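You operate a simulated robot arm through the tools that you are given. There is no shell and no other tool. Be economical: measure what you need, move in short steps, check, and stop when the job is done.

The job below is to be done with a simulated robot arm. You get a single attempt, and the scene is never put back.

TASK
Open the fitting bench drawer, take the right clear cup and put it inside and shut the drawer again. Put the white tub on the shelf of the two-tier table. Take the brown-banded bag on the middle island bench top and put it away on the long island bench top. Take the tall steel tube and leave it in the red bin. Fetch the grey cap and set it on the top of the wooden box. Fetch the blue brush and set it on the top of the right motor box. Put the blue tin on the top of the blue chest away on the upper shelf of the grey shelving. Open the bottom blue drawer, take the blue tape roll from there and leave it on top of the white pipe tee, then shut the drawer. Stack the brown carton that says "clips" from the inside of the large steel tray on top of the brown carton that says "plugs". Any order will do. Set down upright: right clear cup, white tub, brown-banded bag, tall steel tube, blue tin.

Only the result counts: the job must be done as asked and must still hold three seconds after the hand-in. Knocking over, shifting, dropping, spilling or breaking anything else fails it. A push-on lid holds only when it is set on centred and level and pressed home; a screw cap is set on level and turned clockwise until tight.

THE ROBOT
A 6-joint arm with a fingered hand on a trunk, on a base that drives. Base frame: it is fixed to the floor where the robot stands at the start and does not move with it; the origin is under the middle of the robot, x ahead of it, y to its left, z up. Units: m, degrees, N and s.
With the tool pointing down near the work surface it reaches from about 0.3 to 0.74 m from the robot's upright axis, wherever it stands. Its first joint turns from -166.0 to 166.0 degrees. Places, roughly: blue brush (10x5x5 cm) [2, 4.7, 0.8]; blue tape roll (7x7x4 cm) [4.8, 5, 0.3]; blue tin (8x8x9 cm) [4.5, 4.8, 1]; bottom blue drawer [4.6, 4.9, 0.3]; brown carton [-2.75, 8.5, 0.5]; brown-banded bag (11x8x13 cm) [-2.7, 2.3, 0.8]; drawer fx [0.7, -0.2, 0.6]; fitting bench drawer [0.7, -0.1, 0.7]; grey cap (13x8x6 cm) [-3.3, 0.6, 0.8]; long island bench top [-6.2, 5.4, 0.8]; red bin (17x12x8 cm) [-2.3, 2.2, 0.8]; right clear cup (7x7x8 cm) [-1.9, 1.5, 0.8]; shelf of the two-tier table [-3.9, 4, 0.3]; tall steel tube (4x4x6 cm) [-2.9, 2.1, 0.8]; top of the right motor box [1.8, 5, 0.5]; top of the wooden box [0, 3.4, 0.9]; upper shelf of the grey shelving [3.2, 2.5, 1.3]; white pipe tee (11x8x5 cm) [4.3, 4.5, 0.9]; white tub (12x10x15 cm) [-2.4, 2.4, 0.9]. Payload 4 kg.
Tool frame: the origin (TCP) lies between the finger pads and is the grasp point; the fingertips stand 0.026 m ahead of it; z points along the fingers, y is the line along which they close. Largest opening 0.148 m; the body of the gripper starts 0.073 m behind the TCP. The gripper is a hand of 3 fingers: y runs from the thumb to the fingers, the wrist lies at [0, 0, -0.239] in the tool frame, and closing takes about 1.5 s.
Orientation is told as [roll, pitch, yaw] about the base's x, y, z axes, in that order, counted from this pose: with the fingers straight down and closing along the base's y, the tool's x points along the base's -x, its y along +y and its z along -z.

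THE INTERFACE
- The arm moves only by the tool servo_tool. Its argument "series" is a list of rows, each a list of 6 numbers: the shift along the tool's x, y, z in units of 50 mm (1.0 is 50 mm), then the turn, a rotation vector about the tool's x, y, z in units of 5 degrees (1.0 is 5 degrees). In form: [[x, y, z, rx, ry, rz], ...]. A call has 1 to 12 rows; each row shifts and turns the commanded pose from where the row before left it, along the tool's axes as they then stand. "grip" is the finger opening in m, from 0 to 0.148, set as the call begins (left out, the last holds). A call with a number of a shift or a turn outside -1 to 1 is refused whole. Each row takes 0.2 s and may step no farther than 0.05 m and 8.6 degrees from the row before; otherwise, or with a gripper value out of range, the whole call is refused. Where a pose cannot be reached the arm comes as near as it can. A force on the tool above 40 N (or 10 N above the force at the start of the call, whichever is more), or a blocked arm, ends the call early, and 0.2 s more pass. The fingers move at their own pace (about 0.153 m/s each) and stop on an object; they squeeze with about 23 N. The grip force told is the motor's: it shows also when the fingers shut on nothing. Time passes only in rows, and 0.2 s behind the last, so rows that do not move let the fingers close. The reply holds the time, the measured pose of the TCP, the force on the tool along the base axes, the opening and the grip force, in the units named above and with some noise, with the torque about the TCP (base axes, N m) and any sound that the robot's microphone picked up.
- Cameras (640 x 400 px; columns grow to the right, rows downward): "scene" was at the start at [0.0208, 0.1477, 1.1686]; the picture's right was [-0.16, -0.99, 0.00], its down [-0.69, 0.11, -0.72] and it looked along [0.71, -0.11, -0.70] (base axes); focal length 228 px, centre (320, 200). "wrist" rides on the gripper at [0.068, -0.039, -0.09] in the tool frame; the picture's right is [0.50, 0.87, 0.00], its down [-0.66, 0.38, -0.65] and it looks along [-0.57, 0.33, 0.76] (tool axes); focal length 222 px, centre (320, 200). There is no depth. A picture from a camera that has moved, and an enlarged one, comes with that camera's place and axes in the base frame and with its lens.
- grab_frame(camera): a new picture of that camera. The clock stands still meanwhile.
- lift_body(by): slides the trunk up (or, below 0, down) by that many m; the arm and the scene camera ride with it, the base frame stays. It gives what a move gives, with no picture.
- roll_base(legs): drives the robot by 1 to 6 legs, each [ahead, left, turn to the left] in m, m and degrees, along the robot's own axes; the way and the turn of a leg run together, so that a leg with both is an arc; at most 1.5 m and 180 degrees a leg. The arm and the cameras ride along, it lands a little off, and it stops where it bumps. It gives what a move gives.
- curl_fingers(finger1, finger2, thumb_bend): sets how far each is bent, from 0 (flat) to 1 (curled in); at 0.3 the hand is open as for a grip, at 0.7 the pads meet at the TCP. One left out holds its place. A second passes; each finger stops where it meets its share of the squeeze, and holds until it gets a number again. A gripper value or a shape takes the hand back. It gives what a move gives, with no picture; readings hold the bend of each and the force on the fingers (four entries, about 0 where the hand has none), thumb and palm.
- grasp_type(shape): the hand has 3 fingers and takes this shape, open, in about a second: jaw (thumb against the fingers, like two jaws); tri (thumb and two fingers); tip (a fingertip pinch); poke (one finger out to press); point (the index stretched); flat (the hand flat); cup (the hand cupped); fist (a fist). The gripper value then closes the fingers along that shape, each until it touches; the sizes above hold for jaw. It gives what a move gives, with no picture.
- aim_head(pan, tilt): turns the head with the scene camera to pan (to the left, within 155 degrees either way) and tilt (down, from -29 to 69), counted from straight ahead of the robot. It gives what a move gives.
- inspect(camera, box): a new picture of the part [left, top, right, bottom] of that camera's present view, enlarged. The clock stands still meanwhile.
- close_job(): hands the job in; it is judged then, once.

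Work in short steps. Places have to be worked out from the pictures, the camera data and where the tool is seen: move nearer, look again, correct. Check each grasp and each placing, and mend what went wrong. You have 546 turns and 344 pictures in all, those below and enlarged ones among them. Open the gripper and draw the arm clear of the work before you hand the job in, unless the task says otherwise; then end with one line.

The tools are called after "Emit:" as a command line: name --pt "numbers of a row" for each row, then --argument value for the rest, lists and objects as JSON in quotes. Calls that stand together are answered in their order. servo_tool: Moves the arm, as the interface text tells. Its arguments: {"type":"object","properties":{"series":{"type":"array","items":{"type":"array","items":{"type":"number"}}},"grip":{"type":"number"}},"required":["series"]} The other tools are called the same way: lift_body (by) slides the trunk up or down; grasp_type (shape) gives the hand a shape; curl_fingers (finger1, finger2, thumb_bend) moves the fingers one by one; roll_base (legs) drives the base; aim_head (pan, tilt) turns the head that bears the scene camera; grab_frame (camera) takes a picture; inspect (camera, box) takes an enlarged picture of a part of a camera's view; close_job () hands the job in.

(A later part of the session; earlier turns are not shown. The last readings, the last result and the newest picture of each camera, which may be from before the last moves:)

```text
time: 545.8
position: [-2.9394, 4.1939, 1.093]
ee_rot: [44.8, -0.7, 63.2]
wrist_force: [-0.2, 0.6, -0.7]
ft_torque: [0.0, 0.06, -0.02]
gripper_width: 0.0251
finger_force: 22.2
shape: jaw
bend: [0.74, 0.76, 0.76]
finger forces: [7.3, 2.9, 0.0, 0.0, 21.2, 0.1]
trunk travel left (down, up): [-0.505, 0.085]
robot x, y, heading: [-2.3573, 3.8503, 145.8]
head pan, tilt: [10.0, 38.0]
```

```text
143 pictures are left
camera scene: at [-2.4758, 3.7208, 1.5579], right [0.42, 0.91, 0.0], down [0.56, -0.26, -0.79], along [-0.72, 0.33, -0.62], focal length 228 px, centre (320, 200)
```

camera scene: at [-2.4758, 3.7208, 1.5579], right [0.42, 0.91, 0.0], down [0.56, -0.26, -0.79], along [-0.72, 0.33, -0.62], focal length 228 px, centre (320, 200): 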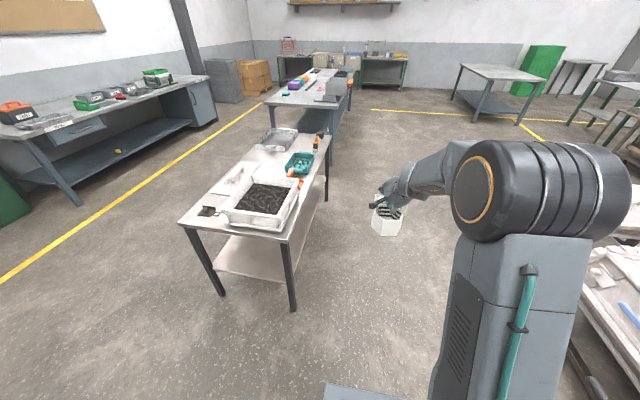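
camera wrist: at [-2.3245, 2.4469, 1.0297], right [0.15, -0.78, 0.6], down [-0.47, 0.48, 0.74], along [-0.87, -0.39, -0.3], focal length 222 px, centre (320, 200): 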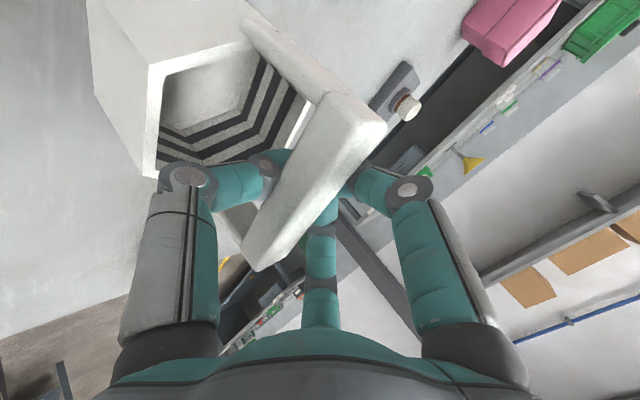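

I retract the arm so the pot hangs clear, then line up with the table's near end (TCP short of it), still high.

Emit:
servo_tool --pt "0 -0.65 -0.65 0 0 0" --pt "0 -0.65 -0.65 0 0 0" --pt "0 -0.65 -0.65 0 0 0" --pt "0 -0.65 -0.65 0 0 0" --pt "0 -0.3 -0.3 0 0 0"

Emit:
roll_base --legs '[[0.1, 0.7, 0]]'

Emit:
grab_frame --camera "scene"

Emit:
grab_frame --camera "wrist"

```text
time: 547.0
position: [-2.757, 4.0977, 1.0953]
ee_rot: [44.9, -0.7, 63.1]
wrist_force: [-0.2, 0.3, -1.2]
ft_torque: [-0.02, 0.02, -0.02]
gripper_width: 0.0251
finger_force: 22.8
shape: jaw
bend: [0.74, 0.76, 0.76]
finger forces: [7.7, 3.4, 0.1, 0.0, 21.3, 0.0]
trunk travel left (down, up): [-0.505, 0.085]
robot x, y, heading: [-2.354, 3.8538, 145.3]
head pan, tilt: [10.0, 38.0]
```

```text
time: 550.9
position: [-3.236, 3.5685, 1.0957]
ee_rot: [44.8, -0.8, 64.5]
wrist_force: [0.9, -1.0, -1.2]
ft_torque: [-0.03, 0.05, -0.04]
gripper_width: 0.025
finger_force: 23.2
shape: jaw
bend: [0.74, 0.76, 0.76]
finger forces: [7.8, 3.4, 0.1, 0.0, 21.3, 0.1]
trunk travel left (down, up): [-0.505, 0.085]
robot x, y, heading: [-2.8238, 3.3319, 146.9]
head pan, tilt: [10.0, 38.0]
```

```text
142 pictures are left
camera scene: at [-2.9443, 3.1968, 1.5579], right [0.39, 0.92, 0.0], down [0.57, -0.24, -0.79], along [-0.72, 0.31, -0.62], focal length 228 px, centre (320, 200)
```

scene: 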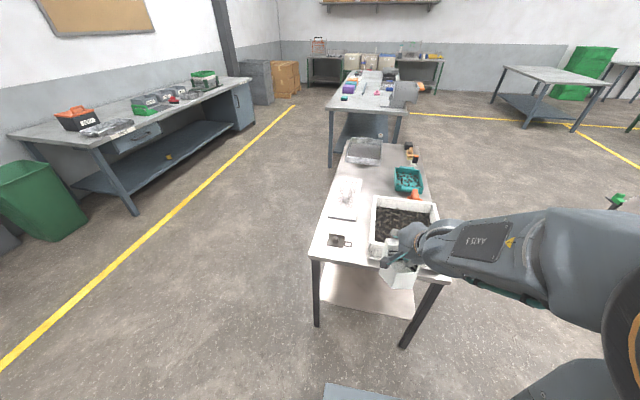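

```text
141 pictures are left
camera wrist: at [-3.1818, 3.4664, 1.1317], right [-0.77, -0.19, 0.6], down [0.45, 0.5, 0.74], along [-0.45, 0.84, -0.3], focal length 222 px, centre (320, 200)
```

wrist: 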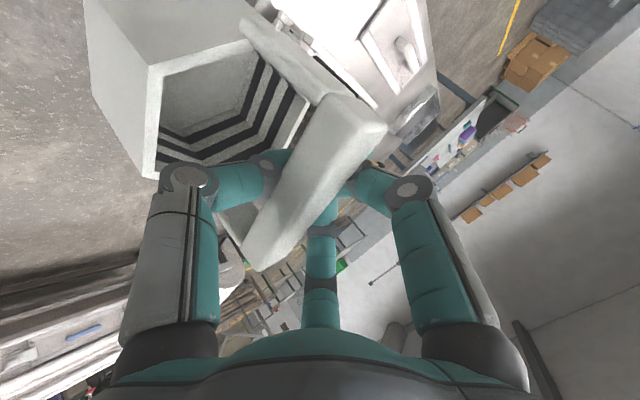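

Pot is ~0.12 m short of the table's end and centred. Lower the trunk by 0.5 and the arm a bit.

Emit:
lift_body --by -0.4

Emit:
lift_body --by -0.1

Emit:
servo_tool --pt "0 -0.6 0.6 0 0 0" --pt "0 -0.6 0.6 0 0 0"

Emit:
grab_frame --camera "scene"

Emit:
grab_frame --camera "wrist"

```text
time: 554.7
position: [-3.2354, 3.5687, 0.6967]
ee_rot: [44.8, -0.7, 64.5]
wrist_force: [0.2, 0.5, -1.5]
ft_torque: [0.02, 0.01, 0.04]
gripper_width: 0.025
finger_force: 23.1
shape: jaw
bend: [0.74, 0.76, 0.76]
finger forces: [8.0, 3.5, 0.0, 0.0, 21.1, 0.0]
trunk travel left (down, up): [-0.105, 0.485]
robot x, y, heading: [-2.8274, 3.3253, 147.2]
head pan, tilt: [10.0, 38.0]
```

```text
time: 556.0
position: [-3.2354, 3.5683, 0.5969]
ee_rot: [44.8, -0.8, 64.4]
wrist_force: [0.3, -0.5, -1.6]
ft_torque: [0.01, 0.0, 0.01]
gripper_width: 0.0249
finger_force: 23.0
shape: jaw
bend: [0.74, 0.76, 0.76]
finger forces: [8.0, 3.6, 0.0, 0.0, 21.0, 0.0]
trunk travel left (down, up): [-0.005, 0.585]
robot x, y, heading: [-2.8258, 3.3301, 146.9]
head pan, tilt: [10.0, 38.0]
```

```text
time: 556.6
position: [-3.2394, 3.5789, 0.5336]
ee_rot: [44.7, -0.3, 64.7]
wrist_force: [0.5, -0.5, -1.7]
ft_torque: [-0.05, 0.03, 0.0]
gripper_width: 0.0244
finger_force: 22.8
shape: jaw
bend: [0.74, 0.76, 0.76]
finger forces: [8.2, 4.0, 0.0, 0.0, 21.3, 0.0]
out of reach, approached as far as the arm can: row 2
trunk travel left (down, up): [-0.005, 0.585]
robot x, y, heading: [-2.8271, 3.3306, 146.9]
head pan, tilt: [10.0, 38.0]
```

```text
140 pictures are left
camera scene: at [-2.9442, 3.1968, 1.058], right [0.39, 0.92, 0.0], down [0.57, -0.24, -0.79], along [-0.72, 0.31, -0.62], focal length 228 px, centre (320, 200)
```

scene: 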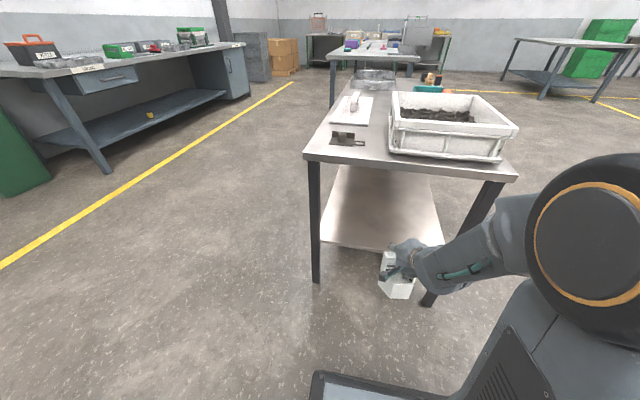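

```text
139 pictures are left
camera wrist: at [-3.1846, 3.4774, 0.5689], right [-0.77, -0.19, 0.61], down [0.45, 0.51, 0.73], along [-0.45, 0.84, -0.31], focal length 222 px, centre (320, 200)
```

wrist: 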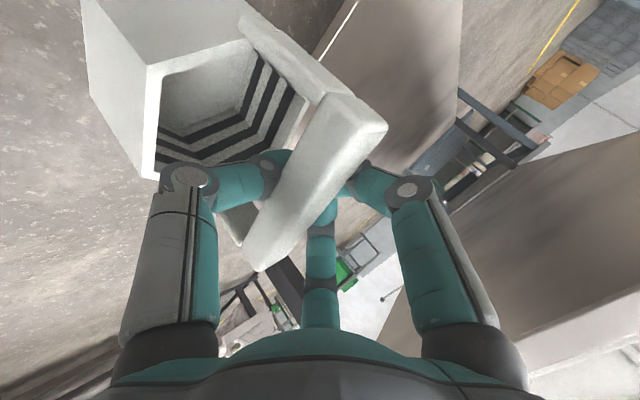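

Emit:
inspect --camera "scene" --box '[290, 150, 530, 310]'

```text
2.50 times, centred on (410, 230) of scene
camera zoom: at [-2.9442, 3.1968, 1.058], right [0.39, 0.92, 0.0], down [0.57, -0.24, -0.79], along [-0.72, 0.31, -0.62], focal length 570 px, centre (95, 125)
```

zoom: 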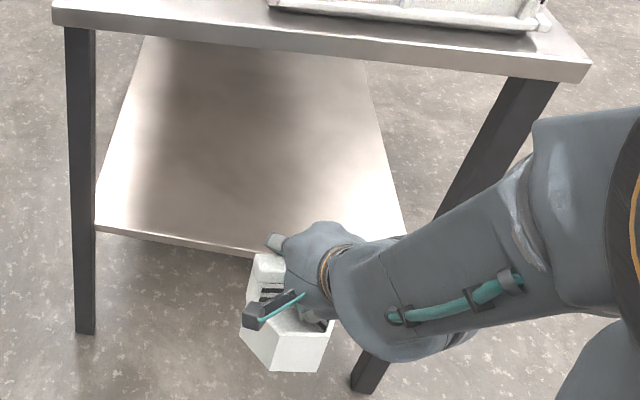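

I'll set the pot ~6.5 cm in from the shelf's end to keep the wrist clear of the tabletop. Base 0.1 ahead, then arm ahead and down in steps.

Emit:
roll_base --legs '[[0.1, 0, 0]]'

Emit:
servo_tool --pt "0 0.56 0.56 0 0 0" --pt "0 0.56 0.56 0 0 0" --pt "0 -0.6 0.6 0 0 0"

Emit:
inspect --camera "scene" --box '[290, 130, 530, 290]'

Emit:
grab_frame --camera "wrist"

```text
time: 557.8
position: [-3.3242, 3.6323, 0.5335]
ee_rot: [44.7, -0.3, 64.7]
wrist_force: [0.5, 0.7, -1.1]
ft_torque: [-0.03, 0.01, -0.01]
gripper_width: 0.0248
finger_force: 22.6
shape: jaw
bend: [0.74, 0.76, 0.76]
finger forces: [8.3, 3.9, 0.0, 0.0, 21.1, 0.0]
trunk travel left (down, up): [-0.005, 0.585]
robot x, y, heading: [-2.9122, 3.3858, 146.8]
head pan, tilt: [10.0, 38.0]
```

```text
time: 558.6
position: [-3.3947, 3.6748, 0.4973]
ee_rot: [44.3, 0.3, 65.2]
wrist_force: [-0.3, 0.2, -0.6]
ft_torque: [-0.04, -0.03, -0.02]
gripper_width: 0.0247
finger_force: 23.4
shape: jaw
bend: [0.74, 0.76, 0.76]
finger forces: [8.5, 4.1, 0.0, 0.0, 20.9, 0.0]
out of reach, approached as far as the arm can: row 3
trunk travel left (down, up): [-0.005, 0.585]
robot x, y, heading: [-2.9144, 3.3874, 146.7]
head pan, tilt: [10.0, 38.0]
```

```text
2.50 times, centred on (410, 210) of scene
camera zoom: at [-3.029, 3.2519, 1.0579], right [0.39, 0.92, 0.0], down [0.57, -0.24, -0.79], along [-0.73, 0.31, -0.62], focal length 570 px, centre (95, 175)
```

zoom: 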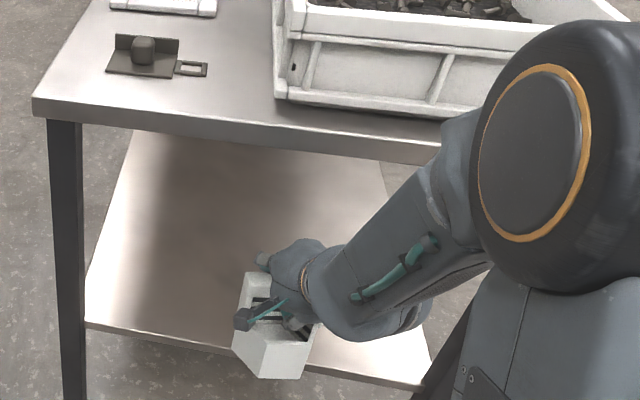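

```text
136 pictures are left
camera wrist: at [-3.3395, 3.5751, 0.5352], right [-0.77, -0.19, 0.61], down [0.45, 0.52, 0.73], along [-0.45, 0.83, -0.32], focal length 222 px, centre (320, 200)
```

wrist: 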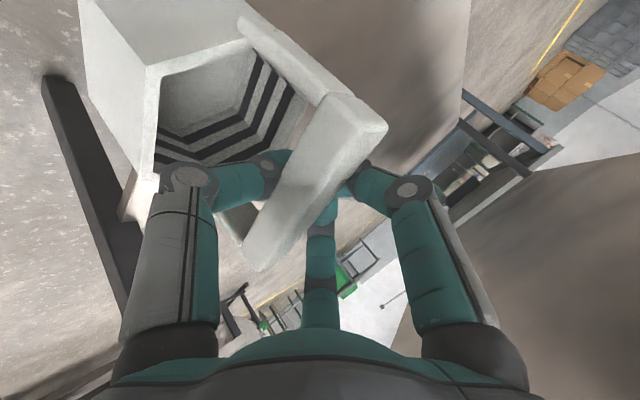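

Emit:
servo_tool --pt "0 0.6 0.6 0 0 0" --pt "0 0.6 0.6 0 0 0" --pt "0 -0.3 0.3 0 0 0" --pt "0 -0.2 0.2 0 0 0"

Emit:
inspect --camera "scene" --box '[290, 130, 530, 290]'

```text
time: 559.6
position: [-3.4711, 3.7129, 0.4624]
ee_rot: [44.4, -0.1, 65.1]
wrist_force: [-0.5, 0.3, -1.6]
ft_torque: [0.0, 0.0, -0.02]
gripper_width: 0.025
finger_force: 22.8
shape: jaw
bend: [0.74, 0.76, 0.76]
finger forces: [8.5, 4.4, 0.0, 0.1, 20.3, 0.1]
trunk travel left (down, up): [-0.005, 0.585]
robot x, y, heading: [-2.9115, 3.3885, 147.2]
head pan, tilt: [10.0, 38.0]
```

```text
2.50 times, centred on (410, 210) of scene
camera zoom: at [-3.0291, 3.252, 1.0579], right [0.39, 0.92, 0.0], down [0.57, -0.24, -0.79], along [-0.73, 0.31, -0.62], focal length 570 px, centre (95, 175)
```

zoom: 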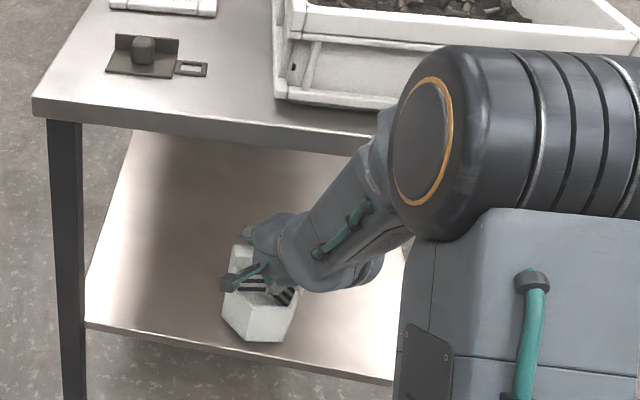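

Over the shelf now. A further 2 cm in, then lower to contact.

Emit:
servo_tool --pt "0 0.28 0.28 0 0 0" --pt "0 -0.06 0.06 0 0 0" --pt "0 -0.06 0.06 0 0 0" --pt "0 -0.06 0.06 0 0 0" --pt "0 -0.06 0.06 0 0 0" --pt "0 -0.06 0.06 0 0 0" --pt "0 -0.06 0.06 0 0 0"

Emit:
inspect --camera "scene" --box '[290, 130, 530, 290]'

```text
time: 561.2
position: [-3.4893, 3.725, 0.4409]
ee_rot: [44.5, 0.2, 65.1]
wrist_force: [-0.6, 0.8, 0.1]
ft_torque: [-0.04, 0.01, -0.01]
gripper_width: 0.02
finger_force: 23.0
shape: jaw
bend: [0.74, 0.76, 0.74]
finger forces: [0.6, 0.1, 0.0, 0.0, 0.0, 0.0]
out of reach, approached as far as the arm can: row 7
trunk travel left (down, up): [-0.005, 0.585]
robot x, y, heading: [-2.9106, 3.3885, 147.1]
head pan, tilt: [10.0, 38.0]
```

```text
2.50 times, centred on (410, 210) of scene
camera zoom: at [-3.0291, 3.252, 1.0579], right [0.39, 0.92, 0.0], down [0.57, -0.24, -0.79], along [-0.73, 0.31, -0.62], focal length 570 px, centre (95, 175)
```

zoom: 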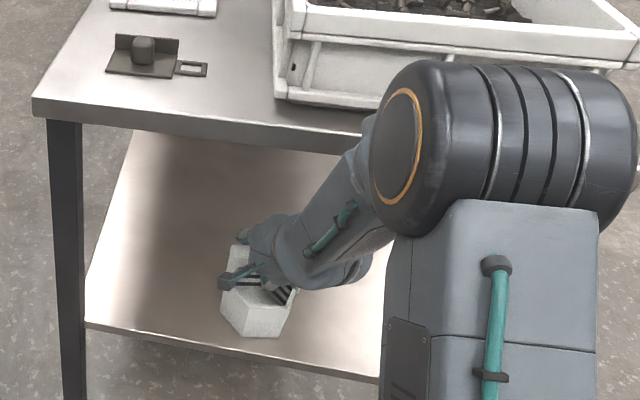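

The pot stands on the shelf (grip forces dropped to zero). Open and withdraw along the tool axis.

Emit:
servo_tool --pt "0 0 0 0 0 0" --pt "0 0 0 0 0 0" --pt "0 0 0 0 0 0" --pt "0 0 0 0 0 0" --pt "0 0 -0.5 0 0 0" --pt "0 0 -0.8 0 0 0" --pt "0 0 -0.8 0 0 0" --grip 0.08

Emit:
grab_frame --camera "wrist"

Emit:
inspect --camera "scene" --box '[290, 130, 530, 290]'

```text
time: 562.8
position: [-3.4225, 3.6912, 0.5136]
ee_rot: [44.6, -0.3, 64.8]
wrist_force: [0.2, 0.9, -0.1]
ft_torque: [0.02, 0.0, 0.01]
gripper_width: 0.0794
finger_force: 0.1
shape: jaw
bend: [0.35, 0.35, 0.7]
finger forces: [0.0, 0.0, 0.0, 0.1, 0.0, 0.0]
trunk travel left (down, up): [-0.005, 0.585]
robot x, y, heading: [-2.9145, 3.3879, 146.9]
head pan, tilt: [10.0, 38.0]
```

```text
133 pictures are left
camera wrist: at [-3.3688, 3.5909, 0.5513], right [-0.77, -0.19, 0.61], down [0.45, 0.51, 0.73], along [-0.45, 0.84, -0.31], focal length 222 px, centre (320, 200)
```

wrist: 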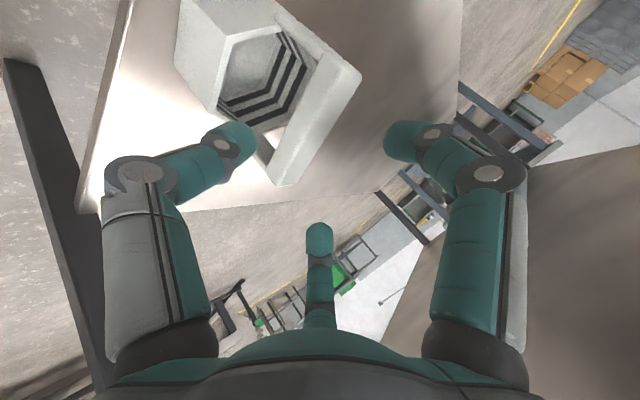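

```text
2.50 times, centred on (410, 210) of scene
camera zoom: at [-3.0293, 3.2522, 1.0578], right [0.39, 0.92, 0.0], down [0.57, -0.24, -0.79], along [-0.73, 0.31, -0.62], focal length 570 px, centre (95, 175)
```

zoom: 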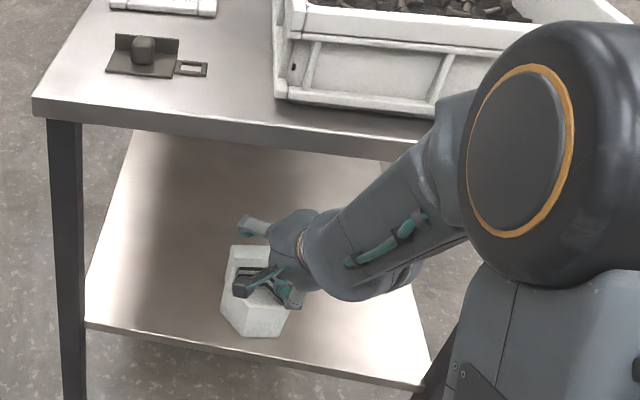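

The pot stands upright on the shelf. Retract arm horizontally, then raise.

Emit:
servo_tool --pt "0 -0.65 -0.65 0 0 0" --pt "0 -0.65 -0.65 0 0 0" --pt "0 -0.65 -0.65 0 0 0"

Emit:
roll_base --legs '[[-0.08, 0, 0]]'

Emit:
lift_body --by 0.4

Emit:
roll_base --legs '[[0, -0.5, 0]]'

Emit:
grab_frame --camera "scene"

```text
time: 563.6
position: [-3.3213, 3.6449, 0.5219]
ee_rot: [44.6, -0.4, 64.7]
wrist_force: [-0.2, -0.3, 0.0]
ft_torque: [0.01, 0.04, 0.0]
gripper_width: 0.0797
finger_force: 0.0
shape: jaw
bend: [0.35, 0.35, 0.7]
finger forces: [0.0, 0.1, 0.0, 0.1, 0.0, 0.0]
out of reach, approached as far as the arm can: row 3
trunk travel left (down, up): [-0.005, 0.585]
robot x, y, heading: [-2.9113, 3.3856, 147.1]
head pan, tilt: [10.0, 38.0]
```

```text
time: 564.6
position: [-3.2568, 3.6029, 0.5219]
ee_rot: [44.6, -0.3, 64.8]
wrist_force: [0.2, 0.1, 0.7]
ft_torque: [-0.01, -0.02, -0.03]
gripper_width: 0.0798
finger_force: 0.1
shape: jaw
bend: [0.35, 0.35, 0.7]
finger forces: [0.0, 0.0, 0.0, 0.1, 0.0, 0.0]
trunk travel left (down, up): [-0.005, 0.585]
robot x, y, heading: [-2.8442, 3.345, 147.2]
head pan, tilt: [10.0, 38.0]
```

```text
time: 568.5
position: [-3.2558, 3.6025, 0.9212]
ee_rot: [44.6, -0.4, 64.8]
wrist_force: [0.1, 0.6, 0.0]
ft_torque: [0.0, 0.01, 0.01]
gripper_width: 0.0794
finger_force: 0.1
shape: jaw
bend: [0.35, 0.35, 0.7]
finger forces: [0.0, 0.0, 0.1, 0.0, 0.1, 0.0]
trunk travel left (down, up): [-0.405, 0.185]
robot x, y, heading: [-2.8466, 3.3431, 146.9]
head pan, tilt: [10.0, 38.0]
```

```text
time: 571.4
position: [-2.9883, 4.0143, 0.9232]
ee_rot: [44.6, -0.3, 64.7]
wrist_force: [0.4, -0.4, -0.1]
ft_torque: [0.01, -0.02, -0.01]
gripper_width: 0.0797
finger_force: 0.0
shape: jaw
bend: [0.35, 0.35, 0.7]
finger forces: [0.0, 0.0, 0.0, 0.0, 0.0, 0.0]
trunk travel left (down, up): [-0.405, 0.185]
robot x, y, heading: [-2.5828, 3.7587, 146.8]
head pan, tilt: [10.0, 38.0]
```

```text
131 pictures are left
camera scene: at [-2.6965, 3.6206, 1.4579], right [0.39, 0.92, 0.0], down [0.57, -0.24, -0.79], along [-0.72, 0.31, -0.62], focal length 228 px, centre (320, 200)
```

scene: 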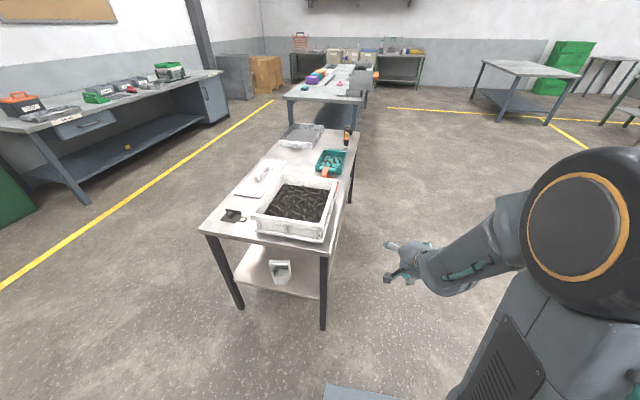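

Pot is fine. Next the brown-banded bag at the island's far end. I un-tilt the tool, raise the trunk, turn round and strafe to the far end.

Emit:
servo_tool --pt "0 0 0 1 0 0" --pt "0 0 0 1 0 0" --pt "0 0 0 1 0 0" --pt "0 0 0 1 0 0" --pt "0 0 0 1 0 0" --pt "0 0 0 1 0 0" --pt "0 0 0 1 0 0" --pt "0 0 0 1 0 0" --pt "0 0 0 0.92 0 0" --grip 0.14

Emit:
lift_body --by 0.18

Emit:
roll_base --legs '[[0, 0, -180], [0, -1.31, -3]]'

Emit:
aim_head --pan 0 --tilt 38

Emit:
grab_frame --camera "scene"

Emit:
grab_frame --camera "wrist"

```text
time: 573.4
position: [-2.9939, 4.0047, 0.9233]
ee_rot: [7.2, 1.6, 66.1]
wrist_force: [1.0, 0.4, 0.1]
ft_torque: [-0.01, 0.01, 0.0]
gripper_width: 0.1398
finger_force: 0.1
shape: jaw
bend: [0.26, 0.26, 0.29]
finger forces: [0.0, 0.1, 0.0, 0.0, 0.0, 0.0]
out of reach, approached as far as the arm can: row 3, 4
trunk travel left (down, up): [-0.405, 0.185]
robot x, y, heading: [-2.5787, 3.7526, 147.3]
head pan, tilt: [10.0, 38.0]
```

```text
time: 575.4
position: [-2.9939, 4.0051, 1.1028]
ee_rot: [7.3, 1.6, 66.1]
wrist_force: [0.4, 0.6, 0.6]
ft_torque: [0.03, 0.01, 0.03]
gripper_width: 0.1399
finger_force: 0.0
shape: jaw
bend: [0.26, 0.26, 0.29]
finger forces: [0.0, 0.1, 0.0, 0.1, 0.0, 0.0]
trunk travel left (down, up): [-0.585, 0.005]
robot x, y, heading: [-2.5814, 3.7547, 146.6]
head pan, tilt: [10.0, 38.0]
```

```text
time: 589.0
position: [-2.7862, 2.4057, 1.1027]
ee_rot: [7.4, 1.7, -110.9]
wrist_force: [-0.4, 0.0, 0.4]
ft_torque: [0.01, -0.01, 0.0]
gripper_width: 0.1398
finger_force: 0.0
shape: jaw
bend: [0.26, 0.26, 0.29]
finger forces: [0.1, 0.0, 0.1, 0.0, 0.0, 0.0]
trunk travel left (down, up): [-0.585, 0.005]
robot x, y, heading: [-3.2142, 2.6327, -29.8]
head pan, tilt: [10.0, 38.0]
```

```text
time: 589.8
position: [-2.7858, 2.4067, 1.1024]
ee_rot: [7.2, 1.8, -110.9]
wrist_force: [-0.1, -0.1, 0.2]
ft_torque: [0.01, 0.0, -0.01]
gripper_width: 0.1399
finger_force: 0.1
shape: jaw
bend: [0.26, 0.26, 0.29]
finger forces: [0.0, 0.0, 0.1, 0.0, 0.1, 0.1]
trunk travel left (down, up): [-0.585, 0.005]
robot x, y, heading: [-3.2101, 2.6348, -30.1]
head pan, tilt: [0.0, 38.0]
```

```text
130 pictures are left
camera scene: at [-3.1099, 2.761, 1.6379], right [-0.5, -0.87, 0.0], down [-0.53, 0.31, -0.79], along [0.68, -0.4, -0.62], focal length 228 px, centre (320, 200)
```

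scene: 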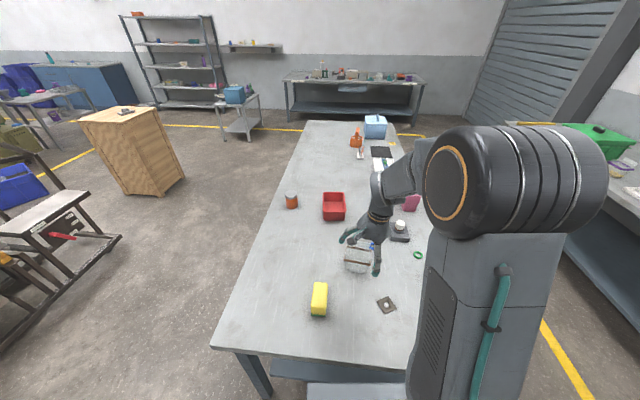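

```text
129 pictures are left
camera wrist: at [-2.8089, 2.4848, 1.1892], right [0.98, 0.16, 0.12], down [0.03, -0.74, 0.68], along [0.2, -0.66, -0.73], focal length 222 px, centre (320, 200)
```

wrist: 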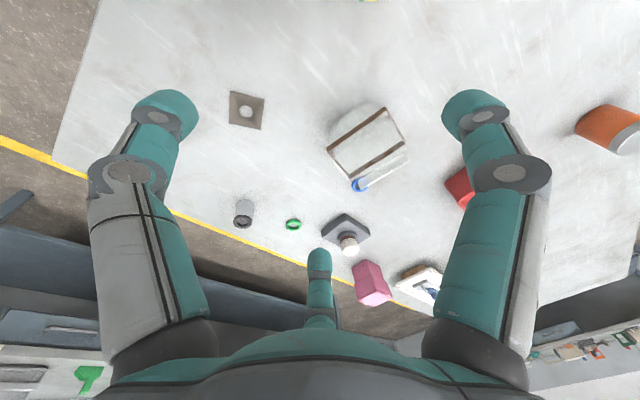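

Emit:
servo_tool --pt "0 0 0 0.72 -0.18 0" --pt "0 0 0 0.72 -0.18 0"

Emit:
inspect --camera "wrist" --box '[220, 70, 440, 240]'

Emit:
inspect --camera "scene" --box '[300, 190, 460, 320]'

```text
time: 590.4
position: [-2.786, 2.4072, 1.1012]
ee_rot: [0.1, -0.1, -111.0]
wrist_force: [-1.0, -0.3, -0.9]
ft_torque: [0.01, 0.01, 0.02]
gripper_width: 0.1398
finger_force: 0.1
shape: jaw
bend: [0.26, 0.26, 0.29]
finger forces: [0.0, 0.0, 0.0, 0.0, 0.0, 0.1]
trunk travel left (down, up): [-0.585, 0.005]
robot x, y, heading: [-3.2139, 2.6368, -30.2]
head pan, tilt: [0.0, 38.0]
```

```text
2.35 times, centred on (330, 155) of wrist
camera zoom: at [-2.7975, 2.4836, 1.1928], right [0.99, 0.16, 0.0], down [0.12, -0.75, 0.66], along [0.1, -0.65, -0.76], focal length 523 px, centre (296, 306)
```

zoom: 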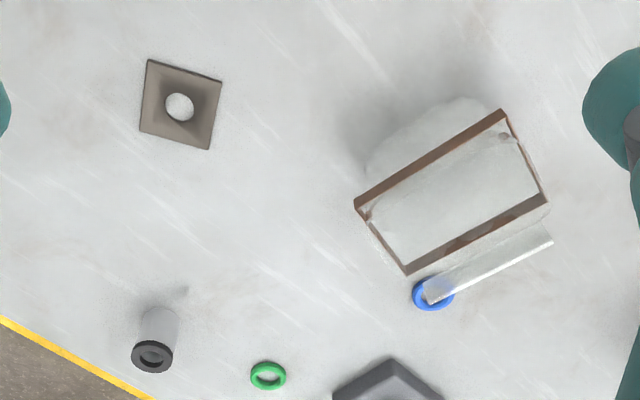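

```text
3.08 times, centred on (380, 255) of scene
camera zoom: at [-3.1096, 2.7609, 1.6379], right [-0.5, -0.86, 0.0], down [-0.53, 0.31, -0.79], along [0.68, -0.4, -0.62], focal length 701 px, centre (135, 31)
```

zoom: 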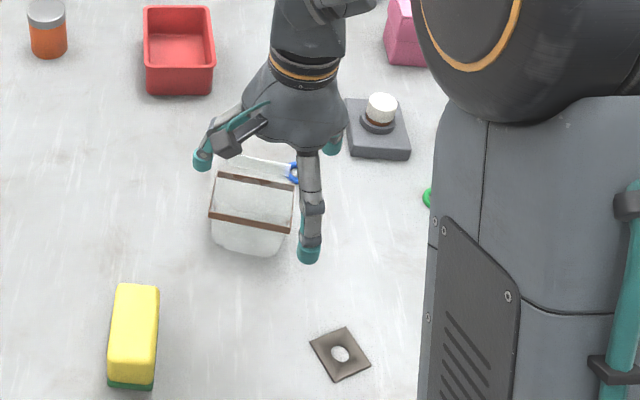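

Bag centre ≈(-2.662,2.326), band 11×7.4 cm, long axis ~47°. I rotate the tool 22° to close across the short side and move over it.

Emit:
servo_tool --pt "0 0 0 0 0 0.9" --pt "0 0 0 0 0 0.9" --pt "0 0 0 0 0 0.9" --pt "0 0 0 0 0 0.9" --pt "0 0 0 0 0 0.8" --pt "0.25 0.96 0 0 0 0" --pt "0.25 0.96 0 0 0 0" --pt "0 0.96 0 0 0 0" --pt "0 0 1 0 0 0"

Emit:
grab_frame --camera "wrist"

Emit:
grab_frame --camera "scene"

```text
time: 592.4
position: [-2.6628, 2.3275, 1.0527]
ee_rot: [0.1, 0.0, -133.0]
wrist_force: [-0.3, 0.2, 0.2]
ft_torque: [0.02, 0.01, -0.02]
gripper_width: 0.14
finger_force: 0.0
shape: jaw
bend: [0.26, 0.26, 0.29]
finger forces: [0.1, 0.0, 0.1, 0.0, 0.0, 0.0]
trunk travel left (down, up): [-0.585, 0.005]
robot x, y, heading: [-3.2163, 2.6381, -30.1]
head pan, tilt: [0.0, 38.0]
```

```text
126 pictures are left
camera wrist: at [-2.6439, 2.4026, 1.1437], right [0.97, -0.23, 0.0], down [-0.17, -0.74, 0.66], along [-0.15, -0.64, -0.76], focal length 222 px, centre (320, 200)
```

wrist: 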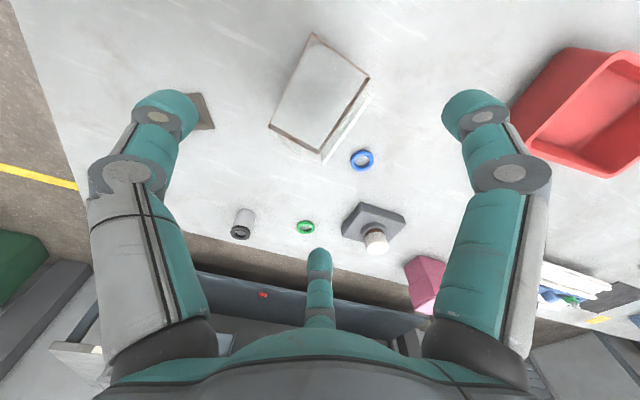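

```text
125 pictures are left
camera scene: at [-3.1095, 2.7605, 1.638], right [-0.5, -0.86, 0.0], down [-0.53, 0.31, -0.79], along [0.68, -0.4, -0.62], focal length 228 px, centre (320, 200)
```

scene: 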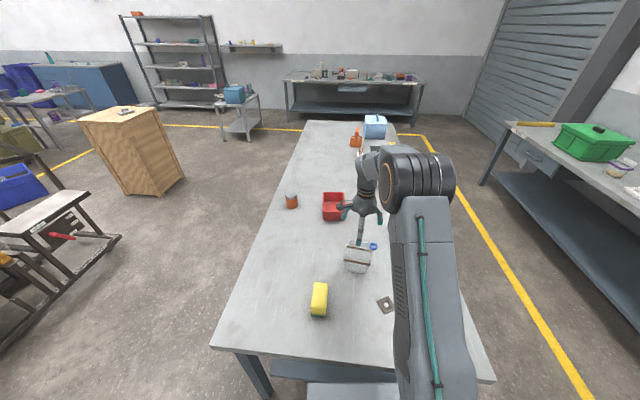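

Centred and aligned. Descend to z≈0.865.

Emit:
servo_tool --pt "0 0 1 0 0 0" --pt "0 0 1 0 0 0" --pt "0 0 1 0 0 0" --pt "0 0 0.7 0 0 0"

Emit:
grab_frame --camera "wrist"

Emit:
inspect --camera "scene" --box '[290, 200, 450, 300]'

```text
time: 593.4
position: [-2.6653, 2.3247, 0.8706]
ee_rot: [0.4, 0.0, -133.0]
wrist_force: [-1.1, -0.4, 15.9]
ft_torque: [-0.5, -0.24, -0.01]
gripper_width: 0.1393
finger_force: 0.0
shape: jaw
bend: [0.23, 0.22, 0.29]
finger forces: [5.5, 10.3, 0.0, 0.0, 0.0, 0.0]
trunk travel left (down, up): [-0.585, 0.005]
robot x, y, heading: [-3.2158, 2.6371, -30.2]
head pan, tilt: [0.0, 38.0]
```

```text
124 pictures are left
camera wrist: at [-2.6464, 2.4001, 0.9612], right [0.97, -0.23, 0.01], down [-0.17, -0.73, 0.66], along [-0.14, -0.64, -0.75], focal length 222 px, centre (320, 200)
```

wrist: 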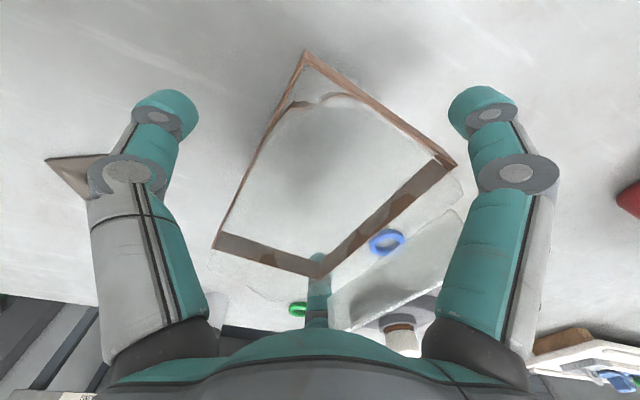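

```text
4.00 times, centred on (370, 250) of scene
camera zoom: at [-3.1118, 2.7617, 1.6385], right [-0.5, -0.86, 0.0], down [-0.53, 0.31, -0.79], along [0.68, -0.4, -0.61], focal length 912 px, centre (120, 0)
```

zoom: 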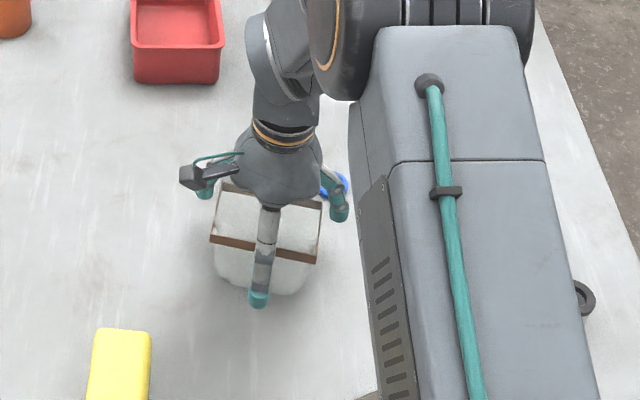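

Slight contact (flap corners against the finger links). I raise 1 cm and close there.

Emit:
servo_tool --pt "0 0 -0.2 0.08 0 0" --pt "0 0 0 0 0 0" --pt "0 0 0 0 0 0"

Emit:
servo_tool --pt "0 0 0 0 0 0" --pt "0 0 0 0 0 0" --pt "0 0 0 0 0 0" --pt "0 0 0 0 0 0" --pt "0 0 0 0 0 0" --grip 0.04

Emit:
grab_frame --camera "wrist"

```text
time: 594.1
position: [-2.6636, 2.325, 0.8783]
ee_rot: [-0.3, -0.1, -133.0]
wrist_force: [0.5, -0.3, -0.8]
ft_torque: [0.02, 0.0, -0.05]
gripper_width: 0.1398
finger_force: 0.0
shape: jaw
bend: [0.25, 0.25, 0.29]
finger forces: [2.6, 2.5, 0.0, 0.0, 0.0, 0.0]
trunk travel left (down, up): [-0.585, 0.005]
robot x, y, heading: [-3.2131, 2.6363, -29.9]
head pan, tilt: [0.0, 38.0]
```

```text
time: 595.4
position: [-2.6638, 2.3265, 0.8782]
ee_rot: [-0.3, -0.1, -132.9]
wrist_force: [0.2, 0.1, -0.2]
ft_torque: [0.01, 0.01, 0.0]
gripper_width: 0.092
finger_force: 23.1
shape: jaw
bend: [0.25, 0.31, 0.7]
finger forces: [29.0, 36.4, 0.0, 0.0, 21.4, 0.1]
trunk travel left (down, up): [-0.585, 0.005]
robot x, y, heading: [-3.214, 2.6377, -30.3]
head pan, tilt: [0.0, 38.0]
```

```text
122 pictures are left
camera wrist: at [-2.645, 2.4002, 0.9687], right [0.97, -0.23, 0.0], down [-0.17, -0.74, 0.65], along [-0.15, -0.63, -0.76], focal length 222 px, centre (320, 200)
```

wrist: 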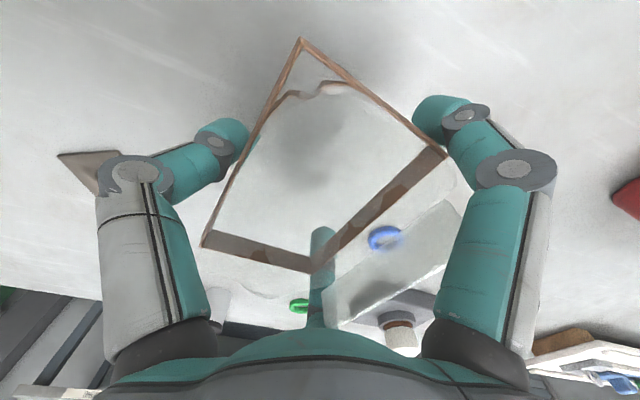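

All three digits bear on the bag (29/36/21 N). Lift and check.

Emit:
servo_tool --pt "0 0 -0.2 0 0 0" --pt "0 0 -0.4 0 0 0" --pt "0 0 -0.6 0 0 0" --pt "0 0 -0.8 0 0 0"

Emit:
grab_frame --camera "wrist"

Emit:
inspect --camera "scene" --box '[290, 180, 450, 280]'

```text
time: 596.4
position: [-2.6641, 2.3272, 0.9786]
ee_rot: [-0.3, -0.1, -133.0]
wrist_force: [0.4, -0.5, -1.1]
ft_torque: [0.02, -0.03, 0.01]
gripper_width: 0.0918
finger_force: 22.5
shape: jaw
bend: [0.25, 0.31, 0.7]
finger forces: [28.8, 36.5, 0.1, 0.0, 21.4, 0.1]
trunk travel left (down, up): [-0.585, 0.005]
robot x, y, heading: [-3.2156, 2.6359, -30.2]
head pan, tilt: [0.0, 38.0]
```

```text
121 pictures are left
camera wrist: at [-2.645, 2.4014, 1.0684], right [0.97, -0.23, -0.01], down [-0.17, -0.74, 0.65], along [-0.15, -0.63, -0.76], focal length 222 px, centre (320, 200)
```

wrist: 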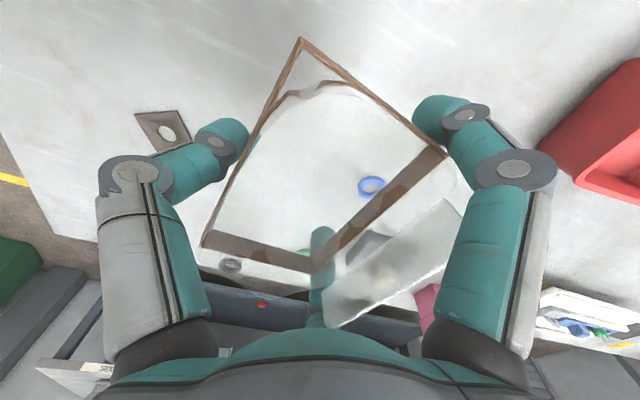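

```text
4.00 times, centred on (370, 230) of scene
camera zoom: at [-3.1101, 2.761, 1.6378], right [-0.5, -0.86, 0.0], down [-0.53, 0.31, -0.79], along [0.68, -0.4, -0.62], focal length 912 px, centre (120, 80)
```

zoom: 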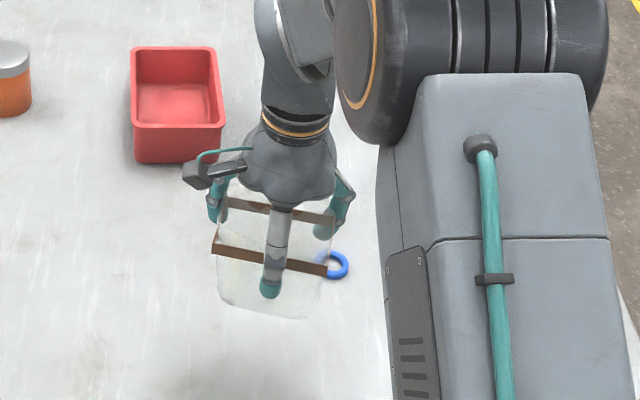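

Bag held firmly. I raise it and carry it (backing away) to the south side of the long island bench.

Emit:
servo_tool --pt "0 0 -0.8 0 0 0" --pt "0 0 -0.8 0 0 0"

Emit:
roll_base --legs '[[-0.986, -0.25, 0], [-0.85, 0, 0], [-0.85, 0, 0], [0, 0, 84]]'

Emit:
aim_head --pan 0 --tilt 30

Emit:
grab_frame --camera "scene"

Emit:
grab_frame --camera "wrist"

```text
time: 597.0
position: [-2.6646, 2.3251, 1.0594]
ee_rot: [-0.2, -0.1, -133.0]
wrist_force: [-0.1, 0.1, -0.7]
ft_torque: [-0.02, 0.0, -0.03]
gripper_width: 0.0914
finger_force: 22.9
shape: jaw
bend: [0.25, 0.31, 0.7]
finger forces: [28.8, 36.7, 0.0, 0.0, 21.4, 0.1]
trunk travel left (down, up): [-0.585, 0.005]
robot x, y, heading: [-3.2158, 2.6382, -30.1]
head pan, tilt: [0.0, 38.0]
```

```text
time: 614.0
position: [-5.256, 4.2962, 1.0596]
ee_rot: [-0.3, -0.1, -52.0]
wrist_force: [0.3, -0.4, -0.7]
ft_torque: [0.0, 0.0, 0.01]
gripper_width: 0.091
finger_force: 23.1
shape: jaw
bend: [0.25, 0.31, 0.7]
finger forces: [28.6, 35.5, 0.1, 0.1, 20.9, 0.0]
trunk travel left (down, up): [-0.585, 0.005]
robot x, y, heading: [-5.645, 3.7984, 50.9]
head pan, tilt: [0.0, 38.0]
```

```text
time: 614.7
position: [-5.2572, 4.2957, 1.0586]
ee_rot: [-0.4, -0.1, -52.0]
wrist_force: [-0.6, -0.1, -0.8]
ft_torque: [-0.02, 0.0, 0.02]
gripper_width: 0.0911
finger_force: 23.2
shape: jaw
bend: [0.25, 0.31, 0.7]
finger forces: [28.6, 35.5, 0.0, 0.1, 20.8, 0.0]
trunk travel left (down, up): [-0.585, 0.005]
robot x, y, heading: [-5.6489, 3.7988, 50.7]
head pan, tilt: [0.0, 30.0]
```

```text
119 pictures are left
camera scene: at [-5.7537, 3.9252, 1.6502], right [0.78, -0.63, 0.0], down [-0.32, -0.39, -0.87], along [0.55, 0.67, -0.5], focal length 228 px, centre (320, 200)
```

scene: 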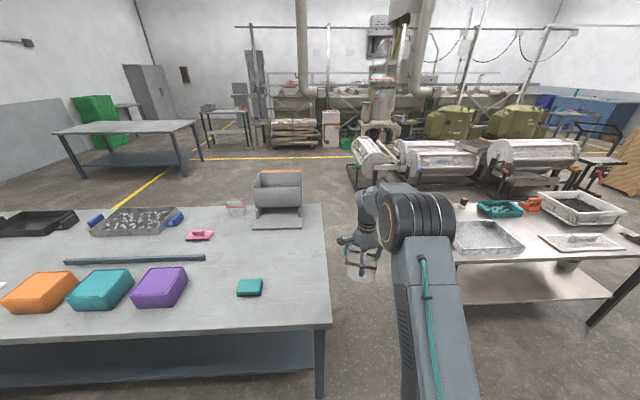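

```text
118 pictures are left
camera wrist: at [-5.3276, 4.3243, 1.1495], right [0.37, 0.93, 0.0], down [0.7, -0.28, 0.65], along [0.6, -0.25, -0.76], focal length 222 px, centre (320, 200)
```

wrist: 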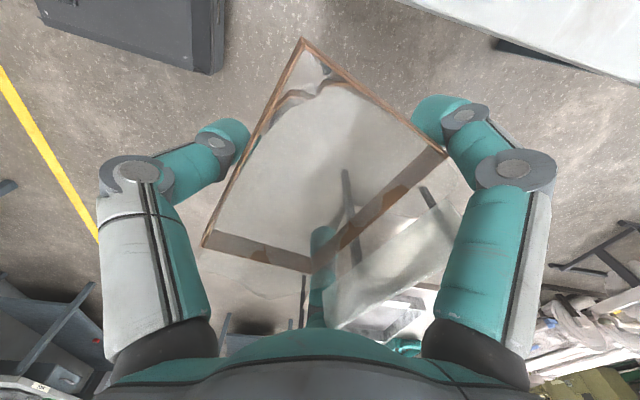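

The near-end area of the long bench is free around (-5.37,4.59). I move there.

Emit:
roll_base --legs '[[0, 0.2735, 0], [0.156, 0, 0]]'

Emit:
servo_tool --pt "0 0 1 0 0 0"

Emit:
grab_frame --camera "scene"

Emit:
grab_frame --camera "wrist"

```text
time: 617.6
position: [-5.3746, 4.591, 1.0592]
ee_rot: [-0.3, -0.1, -52.0]
wrist_force: [-0.8, 0.2, -0.5]
ft_torque: [0.0, -0.01, 0.0]
gripper_width: 0.0912
finger_force: 22.5
shape: jaw
bend: [0.25, 0.31, 0.7]
finger forces: [28.7, 35.5, 0.0, 0.0, 21.0, 0.0]
trunk travel left (down, up): [-0.585, 0.005]
robot x, y, heading: [-5.7652, 4.0919, 51.3]
head pan, tilt: [0.0, 30.0]
```

```text
time: 618.0
position: [-5.3724, 4.5906, 1.0096]
ee_rot: [-0.2, 0.0, -51.9]
wrist_force: [0.9, 0.2, -1.0]
ft_torque: [0.0, 0.01, -0.01]
gripper_width: 0.0908
finger_force: 23.5
shape: jaw
bend: [0.25, 0.31, 0.7]
finger forces: [28.7, 35.8, 0.0, 0.1, 20.9, 0.0]
trunk travel left (down, up): [-0.585, 0.005]
robot x, y, heading: [-5.763, 4.094, 50.8]
head pan, tilt: [0.0, 30.0]
```

```text
117 pictures are left
camera scene: at [-5.8712, 4.2198, 1.6503], right [0.78, -0.63, 0.0], down [-0.31, -0.39, -0.87], along [0.54, 0.67, -0.5], focal length 228 px, centre (320, 200)
```

scene: 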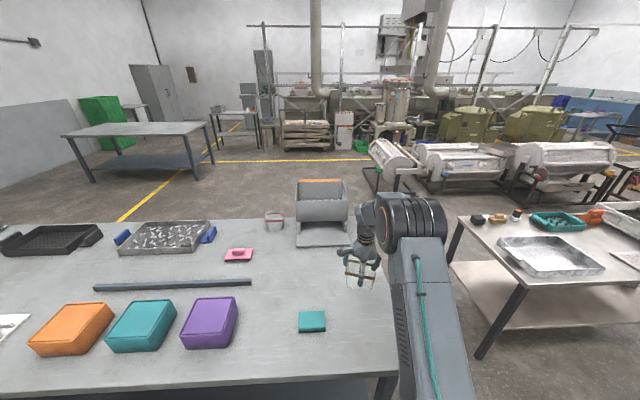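

```text
116 pictures are left
camera wrist: at [-5.4445, 4.619, 1.1002], right [0.37, 0.93, 0.0], down [0.7, -0.28, 0.65], along [0.6, -0.25, -0.76], focal length 222 px, centre (320, 200)
```

wrist: 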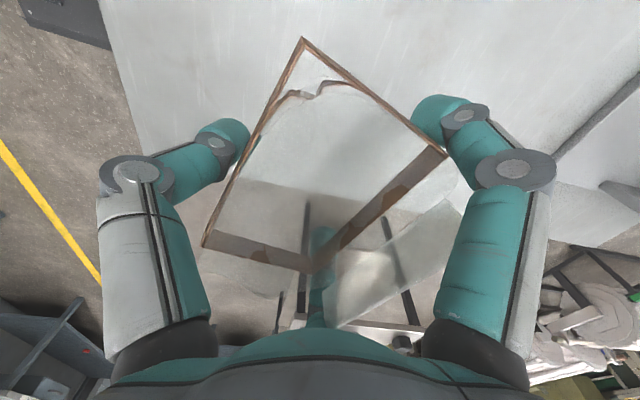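

Position is good: 0.16 m from the end edge. Lower to contact.

Emit:
servo_tool --pt "0 0 1 0 0 0" --pt "0 0 0.8 0 0 0" --pt "0 0 0.1 0 0 0" --pt "0 0 0.1 0 0 0" --pt "0 0 0.1 0 0 0" --pt "0 0 0.1 0 0 0" --pt "0 0 0.1 0 0 0" --pt "0 0 0.1 0 0 0" --pt "0 0 0.1 0 0 0" --pt "0 0 0.1 0 0 0"

Emit:
inspect --camera "scene" --box '[280, 220, 440, 320]'

```text
time: 620.2
position: [-5.3753, 4.5893, 0.8779]
ee_rot: [-0.3, 0.0, -51.9]
wrist_force: [0.6, 0.0, -0.7]
ft_torque: [0.02, -0.02, 0.01]
gripper_width: 0.0907
finger_force: 22.9
shape: jaw
bend: [0.25, 0.31, 0.7]
finger forces: [28.7, 36.2, 0.0, 0.0, 21.0, 0.0]
trunk travel left (down, up): [-0.585, 0.005]
robot x, y, heading: [-5.7645, 4.0931, 50.9]
head pan, tilt: [0.0, 30.0]
```

```text
4.00 times, centred on (360, 270) of scene
camera zoom: at [-5.8713, 4.2196, 1.6503], right [0.78, -0.63, 0.0], down [-0.31, -0.39, -0.87], along [0.54, 0.67, -0.5], focal length 912 px, centre (160, -80)
```

zoom: 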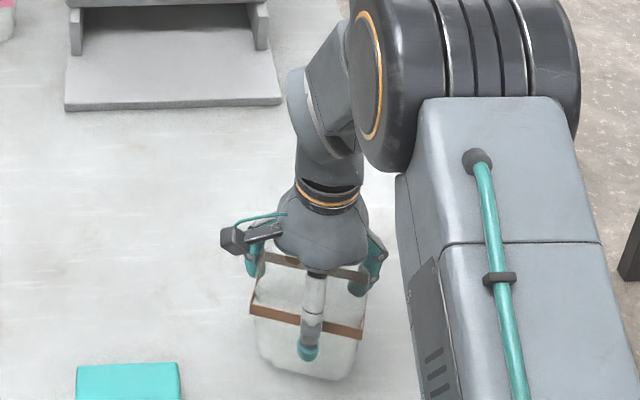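

Emit:
servo_tool --pt "0 0 0.08 0 0 0" --pt "0 0 0.08 0 0 0" --pt "0 0 0.08 0 0 0" --pt "0 0 0.08 0 0 0" --pt "0 0 0.08 0 0 0" --pt "0 0 0.08 0 0 0" --pt "0 0 0.08 0 0 0" --pt "0 0 0.08 0 0 0"

```text
time: 621.0
position: [-5.3742, 4.5911, 0.8722]
ee_rot: [0.5, 0.1, -52.0]
wrist_force: [-1.4, -2.7, 24.9]
ft_torque: [1.02, 0.47, 0.16]
gripper_width: 0.0895
finger_force: 23.1
shape: jaw
bend: [0.24, 0.31, 0.7]
finger forces: [30.2, 43.7, 0.0, 0.0, 23.9, 0.0]
trunk travel left (down, up): [-0.585, 0.005]
robot x, y, heading: [-5.7626, 4.0945, 50.8]
head pan, tilt: [0.0, 30.0]
stopped in row 4: the force on the tool passed its limit (the readings are from after the stop); the commanded pose is now the measured one
```

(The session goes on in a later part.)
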